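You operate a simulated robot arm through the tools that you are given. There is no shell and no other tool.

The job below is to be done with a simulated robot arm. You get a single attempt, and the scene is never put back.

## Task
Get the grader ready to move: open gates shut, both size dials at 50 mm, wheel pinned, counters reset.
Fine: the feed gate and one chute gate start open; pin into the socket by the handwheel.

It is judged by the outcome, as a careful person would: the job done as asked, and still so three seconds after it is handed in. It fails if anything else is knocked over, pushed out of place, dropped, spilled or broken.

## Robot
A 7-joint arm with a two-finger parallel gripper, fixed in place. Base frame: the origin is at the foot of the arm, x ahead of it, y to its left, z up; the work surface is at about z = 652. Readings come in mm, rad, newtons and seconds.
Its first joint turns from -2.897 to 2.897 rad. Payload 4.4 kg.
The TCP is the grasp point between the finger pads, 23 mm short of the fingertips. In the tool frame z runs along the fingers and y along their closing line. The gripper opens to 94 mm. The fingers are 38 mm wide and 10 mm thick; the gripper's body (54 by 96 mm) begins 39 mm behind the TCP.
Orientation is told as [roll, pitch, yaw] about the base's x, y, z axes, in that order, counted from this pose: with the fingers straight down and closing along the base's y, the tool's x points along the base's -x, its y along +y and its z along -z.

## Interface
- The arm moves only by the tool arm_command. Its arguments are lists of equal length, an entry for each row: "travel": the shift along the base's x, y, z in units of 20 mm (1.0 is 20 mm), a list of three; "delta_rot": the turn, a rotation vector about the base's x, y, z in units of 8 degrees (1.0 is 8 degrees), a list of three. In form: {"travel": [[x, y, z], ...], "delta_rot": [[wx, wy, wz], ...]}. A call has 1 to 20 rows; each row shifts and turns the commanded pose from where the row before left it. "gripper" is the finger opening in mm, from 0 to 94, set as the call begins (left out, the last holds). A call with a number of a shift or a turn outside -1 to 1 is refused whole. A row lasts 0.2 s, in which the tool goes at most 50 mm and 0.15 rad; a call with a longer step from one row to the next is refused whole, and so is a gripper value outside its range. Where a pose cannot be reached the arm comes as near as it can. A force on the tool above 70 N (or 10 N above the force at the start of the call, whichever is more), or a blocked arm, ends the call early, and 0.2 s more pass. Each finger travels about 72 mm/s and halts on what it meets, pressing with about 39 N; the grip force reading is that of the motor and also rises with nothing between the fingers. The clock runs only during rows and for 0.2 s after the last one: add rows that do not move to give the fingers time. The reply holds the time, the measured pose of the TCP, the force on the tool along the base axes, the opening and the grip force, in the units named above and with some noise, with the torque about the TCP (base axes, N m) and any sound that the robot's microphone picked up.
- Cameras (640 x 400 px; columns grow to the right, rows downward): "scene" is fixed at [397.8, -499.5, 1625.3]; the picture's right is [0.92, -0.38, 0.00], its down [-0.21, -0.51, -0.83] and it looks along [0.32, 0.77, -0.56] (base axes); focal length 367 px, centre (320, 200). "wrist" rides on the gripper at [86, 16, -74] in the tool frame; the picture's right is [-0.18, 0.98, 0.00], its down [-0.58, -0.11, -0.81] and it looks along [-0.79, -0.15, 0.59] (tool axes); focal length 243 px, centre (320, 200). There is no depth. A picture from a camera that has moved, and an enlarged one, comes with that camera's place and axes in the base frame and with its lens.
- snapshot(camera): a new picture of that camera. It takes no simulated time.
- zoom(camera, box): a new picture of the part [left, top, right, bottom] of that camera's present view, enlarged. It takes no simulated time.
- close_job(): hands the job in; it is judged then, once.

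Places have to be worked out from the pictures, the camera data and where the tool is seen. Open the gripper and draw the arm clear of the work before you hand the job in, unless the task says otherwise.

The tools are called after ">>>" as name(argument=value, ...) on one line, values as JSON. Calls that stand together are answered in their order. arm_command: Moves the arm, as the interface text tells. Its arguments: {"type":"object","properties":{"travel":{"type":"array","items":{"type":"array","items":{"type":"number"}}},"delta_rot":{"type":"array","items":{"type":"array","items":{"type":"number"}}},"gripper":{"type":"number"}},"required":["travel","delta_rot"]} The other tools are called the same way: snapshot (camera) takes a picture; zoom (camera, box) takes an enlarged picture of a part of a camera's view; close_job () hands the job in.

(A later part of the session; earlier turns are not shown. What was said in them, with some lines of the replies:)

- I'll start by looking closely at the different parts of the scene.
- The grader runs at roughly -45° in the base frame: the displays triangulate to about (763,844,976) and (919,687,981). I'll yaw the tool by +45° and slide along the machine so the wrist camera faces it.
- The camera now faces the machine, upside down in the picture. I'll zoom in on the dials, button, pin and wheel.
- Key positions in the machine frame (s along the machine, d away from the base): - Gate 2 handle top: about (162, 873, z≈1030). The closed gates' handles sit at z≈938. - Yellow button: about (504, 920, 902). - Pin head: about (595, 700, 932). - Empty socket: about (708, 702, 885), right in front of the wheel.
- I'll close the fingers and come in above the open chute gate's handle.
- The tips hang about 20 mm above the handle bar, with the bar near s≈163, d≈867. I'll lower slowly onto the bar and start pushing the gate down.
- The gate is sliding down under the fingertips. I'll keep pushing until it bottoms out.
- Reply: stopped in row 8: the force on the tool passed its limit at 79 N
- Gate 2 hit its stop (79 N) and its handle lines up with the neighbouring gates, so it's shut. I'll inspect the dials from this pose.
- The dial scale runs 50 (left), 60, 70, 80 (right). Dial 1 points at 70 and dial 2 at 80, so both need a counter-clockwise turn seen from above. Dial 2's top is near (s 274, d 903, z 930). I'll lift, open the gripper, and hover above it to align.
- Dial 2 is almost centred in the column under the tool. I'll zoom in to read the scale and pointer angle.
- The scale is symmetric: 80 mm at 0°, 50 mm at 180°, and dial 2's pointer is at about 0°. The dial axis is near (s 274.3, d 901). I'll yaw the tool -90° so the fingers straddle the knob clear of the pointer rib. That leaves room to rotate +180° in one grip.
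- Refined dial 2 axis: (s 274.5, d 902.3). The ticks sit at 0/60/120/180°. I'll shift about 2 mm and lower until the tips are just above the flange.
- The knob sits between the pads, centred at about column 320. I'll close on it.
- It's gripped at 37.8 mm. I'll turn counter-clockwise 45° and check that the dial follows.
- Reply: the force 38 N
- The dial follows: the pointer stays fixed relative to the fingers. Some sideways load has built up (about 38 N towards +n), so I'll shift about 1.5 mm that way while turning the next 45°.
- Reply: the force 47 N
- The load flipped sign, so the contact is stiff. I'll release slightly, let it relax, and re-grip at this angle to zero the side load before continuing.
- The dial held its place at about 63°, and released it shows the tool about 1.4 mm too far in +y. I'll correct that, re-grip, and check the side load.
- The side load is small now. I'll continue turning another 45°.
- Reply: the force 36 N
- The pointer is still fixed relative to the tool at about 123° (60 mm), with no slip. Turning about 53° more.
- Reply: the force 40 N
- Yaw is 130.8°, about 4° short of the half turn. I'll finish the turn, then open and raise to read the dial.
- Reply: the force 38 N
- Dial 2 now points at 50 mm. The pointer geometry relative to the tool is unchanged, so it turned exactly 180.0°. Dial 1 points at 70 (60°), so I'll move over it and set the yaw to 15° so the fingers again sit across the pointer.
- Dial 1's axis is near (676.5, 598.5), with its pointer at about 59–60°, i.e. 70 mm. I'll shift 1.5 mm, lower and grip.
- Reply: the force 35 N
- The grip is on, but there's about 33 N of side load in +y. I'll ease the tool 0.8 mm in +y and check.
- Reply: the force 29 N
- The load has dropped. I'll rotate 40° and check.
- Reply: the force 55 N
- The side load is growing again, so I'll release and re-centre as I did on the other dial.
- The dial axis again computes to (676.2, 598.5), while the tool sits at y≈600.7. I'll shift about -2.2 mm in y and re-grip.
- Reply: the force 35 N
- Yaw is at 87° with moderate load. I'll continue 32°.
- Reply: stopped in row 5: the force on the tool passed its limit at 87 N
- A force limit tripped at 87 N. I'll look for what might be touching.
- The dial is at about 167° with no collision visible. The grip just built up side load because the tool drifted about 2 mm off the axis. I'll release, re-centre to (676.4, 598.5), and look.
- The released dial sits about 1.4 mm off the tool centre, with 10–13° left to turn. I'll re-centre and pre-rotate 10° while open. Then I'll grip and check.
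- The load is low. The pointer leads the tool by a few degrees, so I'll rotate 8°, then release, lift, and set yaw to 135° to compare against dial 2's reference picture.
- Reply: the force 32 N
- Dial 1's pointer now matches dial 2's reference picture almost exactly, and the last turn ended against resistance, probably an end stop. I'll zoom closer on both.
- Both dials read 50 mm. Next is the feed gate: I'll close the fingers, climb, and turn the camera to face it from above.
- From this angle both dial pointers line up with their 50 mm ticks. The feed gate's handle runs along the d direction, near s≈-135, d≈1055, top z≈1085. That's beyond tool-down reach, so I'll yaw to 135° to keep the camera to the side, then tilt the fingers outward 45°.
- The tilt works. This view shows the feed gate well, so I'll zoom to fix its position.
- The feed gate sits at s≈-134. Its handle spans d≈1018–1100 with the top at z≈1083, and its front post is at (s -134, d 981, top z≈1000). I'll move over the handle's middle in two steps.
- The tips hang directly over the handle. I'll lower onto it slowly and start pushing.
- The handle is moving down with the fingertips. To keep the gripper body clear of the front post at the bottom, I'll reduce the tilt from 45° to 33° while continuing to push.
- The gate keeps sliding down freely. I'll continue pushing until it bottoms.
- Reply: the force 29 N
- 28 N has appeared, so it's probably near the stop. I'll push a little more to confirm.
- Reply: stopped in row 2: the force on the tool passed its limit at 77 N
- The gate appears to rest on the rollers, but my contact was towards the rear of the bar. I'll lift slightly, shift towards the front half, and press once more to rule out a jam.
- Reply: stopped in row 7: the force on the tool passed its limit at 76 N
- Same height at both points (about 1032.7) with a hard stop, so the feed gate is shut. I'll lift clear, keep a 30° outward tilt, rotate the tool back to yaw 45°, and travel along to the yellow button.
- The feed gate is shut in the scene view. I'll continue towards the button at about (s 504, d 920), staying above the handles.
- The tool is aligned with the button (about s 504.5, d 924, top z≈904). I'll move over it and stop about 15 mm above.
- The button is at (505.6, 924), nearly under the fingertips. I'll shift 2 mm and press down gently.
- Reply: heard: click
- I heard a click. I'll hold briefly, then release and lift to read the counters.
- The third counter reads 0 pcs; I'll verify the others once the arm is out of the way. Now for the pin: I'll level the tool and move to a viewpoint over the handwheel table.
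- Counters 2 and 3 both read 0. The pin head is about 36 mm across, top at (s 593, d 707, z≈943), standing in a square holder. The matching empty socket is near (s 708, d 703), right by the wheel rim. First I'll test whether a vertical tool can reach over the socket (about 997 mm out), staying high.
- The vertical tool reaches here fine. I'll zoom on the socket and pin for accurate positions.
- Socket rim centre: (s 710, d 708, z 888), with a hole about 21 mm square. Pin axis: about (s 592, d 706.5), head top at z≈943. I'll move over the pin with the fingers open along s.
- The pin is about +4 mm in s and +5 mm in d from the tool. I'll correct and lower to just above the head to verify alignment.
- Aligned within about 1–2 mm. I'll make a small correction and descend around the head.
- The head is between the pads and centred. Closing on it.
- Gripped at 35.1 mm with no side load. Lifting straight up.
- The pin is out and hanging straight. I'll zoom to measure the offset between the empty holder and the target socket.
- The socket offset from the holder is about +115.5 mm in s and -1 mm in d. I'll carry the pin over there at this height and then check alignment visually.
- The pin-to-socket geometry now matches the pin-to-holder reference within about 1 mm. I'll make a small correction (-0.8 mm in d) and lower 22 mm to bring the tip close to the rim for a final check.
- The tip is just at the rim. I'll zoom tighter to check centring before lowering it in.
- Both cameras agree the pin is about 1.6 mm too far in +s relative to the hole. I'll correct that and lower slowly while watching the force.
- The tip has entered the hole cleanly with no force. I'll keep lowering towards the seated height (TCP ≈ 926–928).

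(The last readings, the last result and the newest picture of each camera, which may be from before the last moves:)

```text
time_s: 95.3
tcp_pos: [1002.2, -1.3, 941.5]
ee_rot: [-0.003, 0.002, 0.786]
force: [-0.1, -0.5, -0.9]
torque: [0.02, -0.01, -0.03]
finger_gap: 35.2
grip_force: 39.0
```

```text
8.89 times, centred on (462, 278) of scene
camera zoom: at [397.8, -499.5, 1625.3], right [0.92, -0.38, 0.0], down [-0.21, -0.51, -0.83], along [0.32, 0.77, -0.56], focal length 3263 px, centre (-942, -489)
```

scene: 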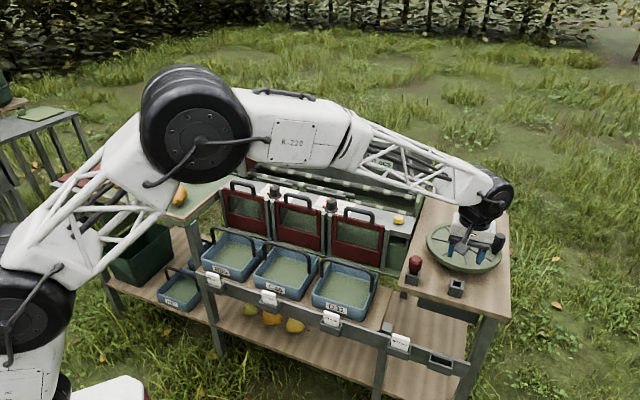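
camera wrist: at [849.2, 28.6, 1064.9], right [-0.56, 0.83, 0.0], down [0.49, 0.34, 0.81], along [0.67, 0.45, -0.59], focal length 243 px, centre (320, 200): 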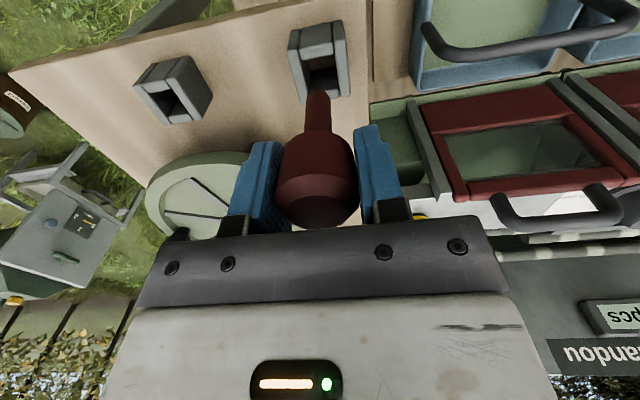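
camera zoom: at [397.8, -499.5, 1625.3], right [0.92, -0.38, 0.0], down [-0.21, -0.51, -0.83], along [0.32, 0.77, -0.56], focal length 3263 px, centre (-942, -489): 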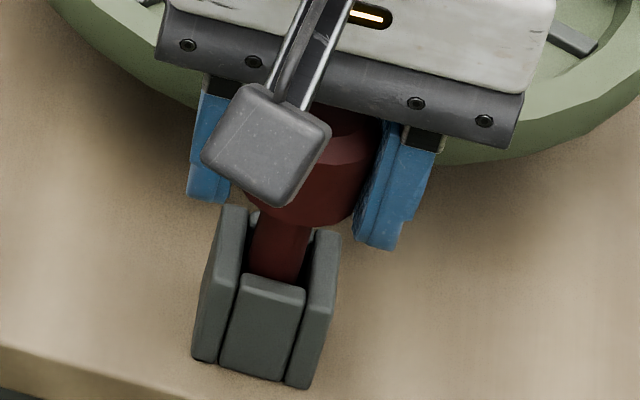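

Still free of force. Lowering the last 15 mm.

>>> arm_command(travel=[[0, 0, -0.2], [0, 0, -0.2], [0, 0, -0.15], [0, 0, -0.15], [0, 0, 0]], delta_rot=[[0, 0, 0], [0, 0, 0], [0, 0, 0], [0, 0, 0], [0, 0, 0]])

>>> zoom(camera="scene", box=[440, 255, 484, 300])

>>> zoom(camera="wrist", box=[200, 40, 440, 240])

```text
time_s: 96.5
tcp_pos: [1002.8, -0.5, 926.5]
ee_rot: [-0.003, 0.001, 0.786]
force: [-3.7, 0.5, 14.6]
torque: [0.06, 0.36, 0.0]
finger_gap: 35.0
grip_force: 39.3
```

```text
8.89 times, centred on (462, 278) of scene
camera zoom: at [397.8, -499.5, 1625.3], right [0.92, -0.38, 0.0], down [-0.21, -0.51, -0.83], along [0.32, 0.77, -0.56], focal length 3263 px, centre (-942, -489)
```

zoom: 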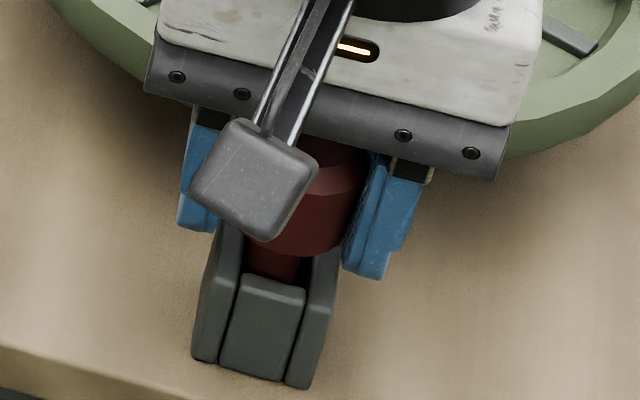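

```text
2.00 times, centred on (320, 140) of wrist
camera zoom: at [928.2, -51.1, 1002.9], right [-0.56, 0.83, 0.0], down [0.49, 0.34, 0.81], along [0.67, 0.45, -0.59], focal length 485 px, centre (320, 320)
```

zoom: 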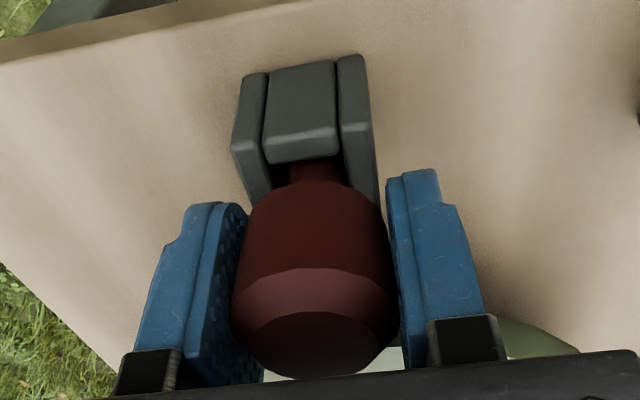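

Contact force of 15 N at TCP z=926.5, the same height the pin sat at in its holder, so it's seated. I'll release and lift straight up.

>>> arm_command(travel=[[0, 0, 0], [0, 0, 0], [0, 0, 0], [0, 0, 0], [0, 0, 0.4], [0, 0, 0.8], [0, 0, 0.9], [0, 0, 0.9], [0, 0, 0.9], [0, 0, 0]], delta_rot=[[0, 0, 0], [0, 0, 0], [0, 0, 0], [0, 0, 0], [0, 0, 0], [0, 0, 0], [0, 0, 0], [0, 0, 0], [0, 0, 0], [0, 0, 0]], gripper=60)

>>> snapshot(camera="wrist")

>>> zoom(camera="scene", box=[395, 235, 485, 310])

```text
time_s: 98.7
tcp_pos: [1000.7, -1.1, 1004.3]
ee_rot: [-0.001, 0.003, 0.786]
force: [0.4, 0.7, 0.8]
torque: [0.02, 0.01, 0.02]
finger_gap: 60.1
grip_force: 0.1
```

```text
taken
camera wrist: at [928.0, -52.0, 1080.2], right [-0.56, 0.83, 0.0], down [0.49, 0.34, 0.81], along [0.67, 0.45, -0.59], focal length 243 px, centre (320, 200)
```

wrist: 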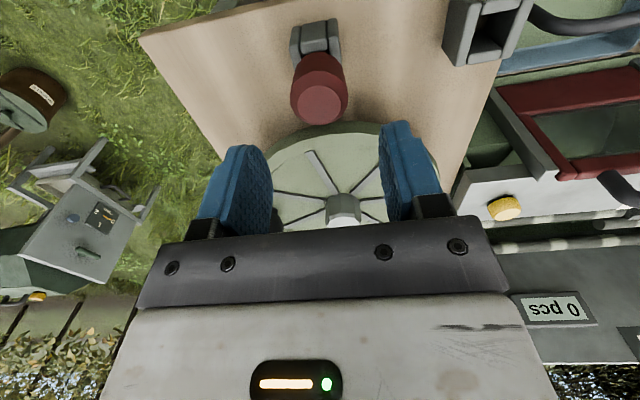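

```text
5.33 times, centred on (440, 272) of scene
camera zoom: at [397.8, -499.5, 1625.3], right [0.92, -0.38, 0.0], down [-0.21, -0.51, -0.83], along [0.32, 0.77, -0.56], focal length 1958 px, centre (-320, -187)
```

zoom: 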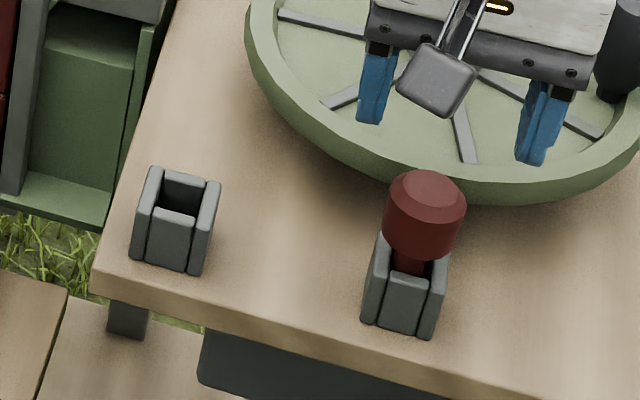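

The pin is standing seated in the socket. I'll rise and draw the arm back clear of the machine for a final check.

>>> arm_command(travel=[[0, 0, 0.9], [0, 0, 0.9], [0, 0, 0.9], [-0.5, 0, 0.9], [-0.9, 0.3, 0.7], [-1, 0.8, 0.3], [-1, 0.8, 0.3], [-1, 0.8, 0.3], [-1, 0.8, 0.3], [-1, 0.8, 0.3], [-1, 0.8, 0.3], [-1, 0.8, 0.3], [-1, 0.8, 0.3], [-1, 0.8, 0.3], [-1, 0.8, 0.3], [-1, 0.8, 0.3], [-1, 0.8, 0.3], [-1, 0.8, 0.3], [-1, 0.8, 0.3], [0, 0, 0]], delta_rot=[[0, 0, 0], [0, 0, 0], [0, 0, 0], [0, 0, 0], [0, 0, 0], [0, 0, 0], [0, 0, 0], [0, 0, 0], [0, 0, 0], [0, 0, 0], [0, 0, 0], [0, 0, 0], [0, 0, 0], [0, 0, 0], [0, 0, 0], [0, 0, 0], [0, 0, 0], [0, 0, 0], [0, 0, 0], [0, 0, 0]])

>>> snapshot(camera="wrist")

>>> snapshot(camera="scene")

```text
time_s: 102.9
tcp_pos: [692.8, 229.5, 1174.8]
ee_rot: [-0.002, 0.002, 0.786]
force: [-0.3, -0.2, 0.6]
torque: [-0.03, -0.05, 0.02]
finger_gap: 59.9
grip_force: 0.0
```

```text
taken
camera wrist: at [620.2, 179.5, 1249.3], right [-0.56, 0.83, 0.0], down [0.49, 0.34, 0.81], along [0.67, 0.45, -0.59], focal length 243 px, centre (320, 200)
```

wrist: 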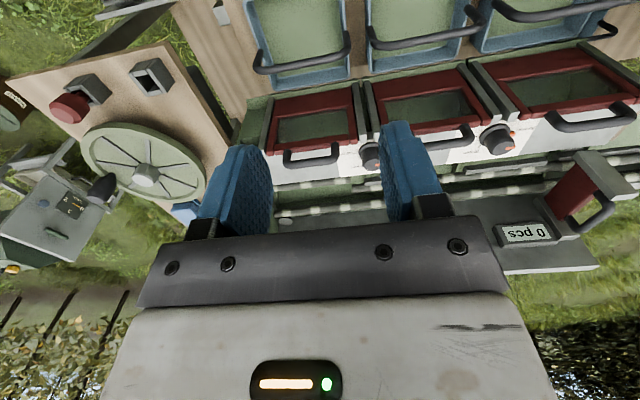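

```text
taken
```

scene: 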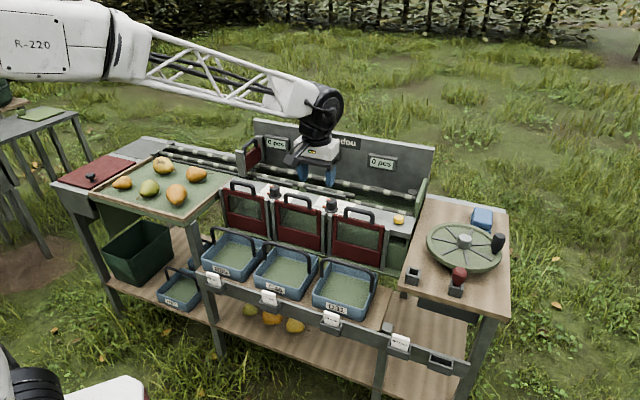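

The counters read 0. I'll retreat farther, then zoom to verify the dials, gates, pin and counters.

>>> arm_command(travel=[[-0.9, 0.6, 0.4], [-0.9, 0.6, 0.4], [-0.9, 0.6, 0.4], [-0.9, 0.6, 0.4], [-0.9, 0.6, 0.4], [-0.9, 0.6, 0.4], [-0.9, 0.6, 0.4], [-0.9, 0.6, 0.4], [-0.9, 0.6, 0.4], [-0.9, 0.6, 0.4], [-0.9, 0.6, 0.4], [0, 0, 0]], delta_rot=[[0, 0, 0], [0, 0, 0], [0, 0, 0], [0, 0, 0], [0, 0, 0], [0, 0, 0], [0, 0, 0], [0, 0, 0], [0, 0, 0], [0, 0, 0], [0, 0, 0], [0, 0, 0]], gripper=90)

>>> zoom(camera="scene", box=[220, 105, 440, 245])

>>> zoom(camera="scene", box=[390, 200, 520, 310])

>>> snapshot(camera="wrist")

>>> snapshot(camera="scene")

```text
time_s: 105.5
tcp_pos: [496.7, 359.8, 1263.1]
ee_rot: [-0.002, 0.002, 0.785]
force: [-1.0, 0.5, 0.9]
torque: [0.0, 0.01, -0.04]
finger_gap: 89.9
grip_force: 0.0
```

```text
2.86 times, centred on (330, 175) of scene
camera zoom: at [397.8, -499.5, 1625.3], right [0.92, -0.38, 0.0], down [-0.21, -0.51, -0.83], along [0.32, 0.77, -0.56], focal length 1049 px, centre (291, 271)
```

zoom: 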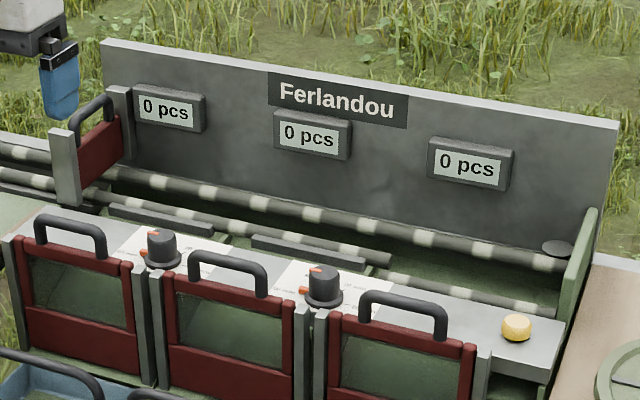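

```text
3.64 times, centred on (455, 255) of scene
camera zoom: at [397.8, -499.5, 1625.3], right [0.92, -0.38, 0.0], down [-0.21, -0.51, -0.83], along [0.32, 0.77, -0.56], focal length 1335 px, centre (-171, 0)
```

zoom: 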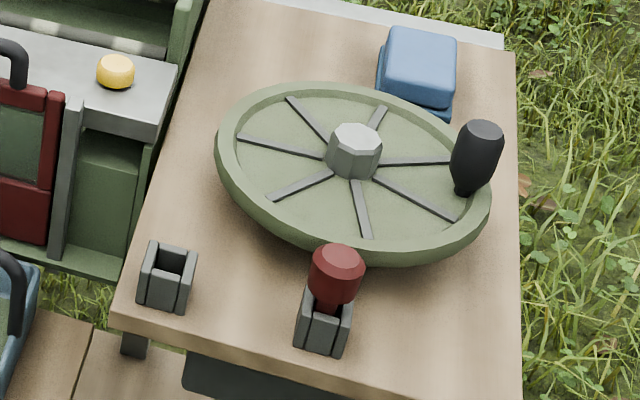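

```text
taken
camera wrist: at [423.0, 309.2, 1338.6], right [-0.56, 0.83, 0.0], down [0.49, 0.34, 0.81], along [0.67, 0.45, -0.59], focal length 243 px, centre (320, 200)
```

wrist: 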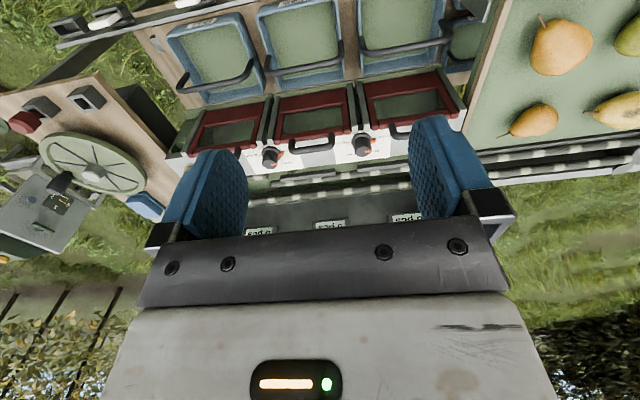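

```text
taken
```

scene: 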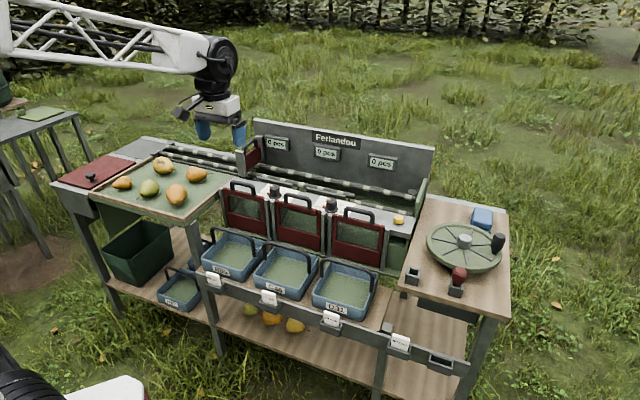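

All three counters read 0 pcs, all gates are down and the pin is in the socket. One last close look at the dial pointers.

>>> zoom(camera="wrist", box=[250, 120, 410, 190])

>>> zoom(camera="scene", box=[255, 175, 355, 230])

```text
4.00 times, centred on (330, 155) of wrist
camera zoom: at [423.0, 309.2, 1338.6], right [-0.56, 0.83, 0.0], down [0.49, 0.34, 0.81], along [0.67, 0.45, -0.59], focal length 970 px, centre (280, 380)
```

zoom: 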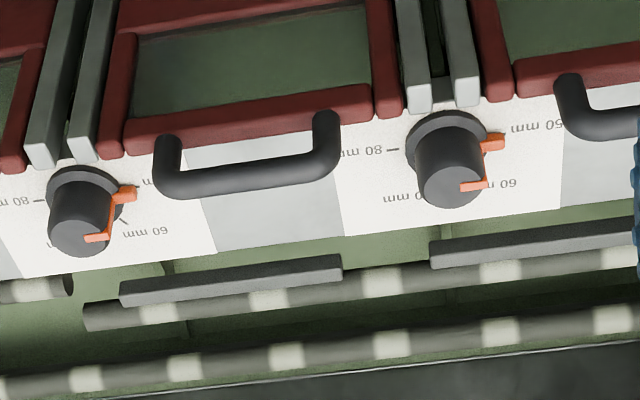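

```text
6.40 times, centred on (305, 202) of scene
camera zoom: at [397.8, -499.5, 1625.3], right [0.92, -0.38, 0.0], down [-0.21, -0.51, -0.83], along [0.32, 0.77, -0.56], focal length 2349 px, centre (416, 184)
```

zoom: 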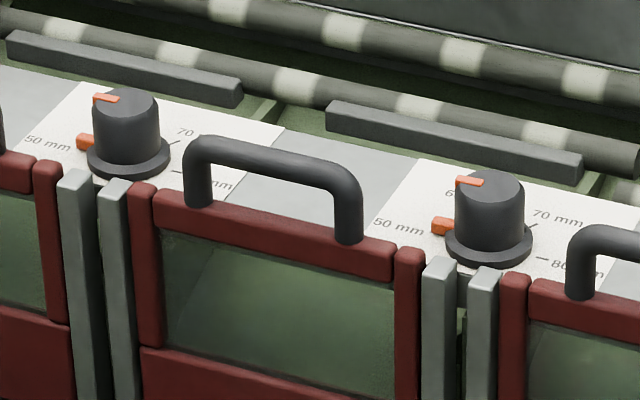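

Everything asked for is in place: both dials point at 50 mm, the feed gate and all chute gates are shut, the pin is seated, and the counters are at zero. The gripper is open and the arm is clear, so I'm handing the job in.

>>> close_job()

```text
The job is handed in.
```

The grader is ready to move, and I've handed the job in; no verdict has come back yet. In the last pictures before that:

- **Gates:** the feed gate and the open chute gate are pushed down to their stops. The other two chute gates were already shut.
- **Size dials:** both pointers are on 50 mm. The left one started at 70 and the right one at 80.
- **Wheel:** the pin is out of its holder and standing seated in the socket by the handwheel.
- **Counters:** all three read 0 pcs after one press of the yellow button.

I saw nothing knocked over or moved out of place. The gripper is open and the arm is back clear of the machine.
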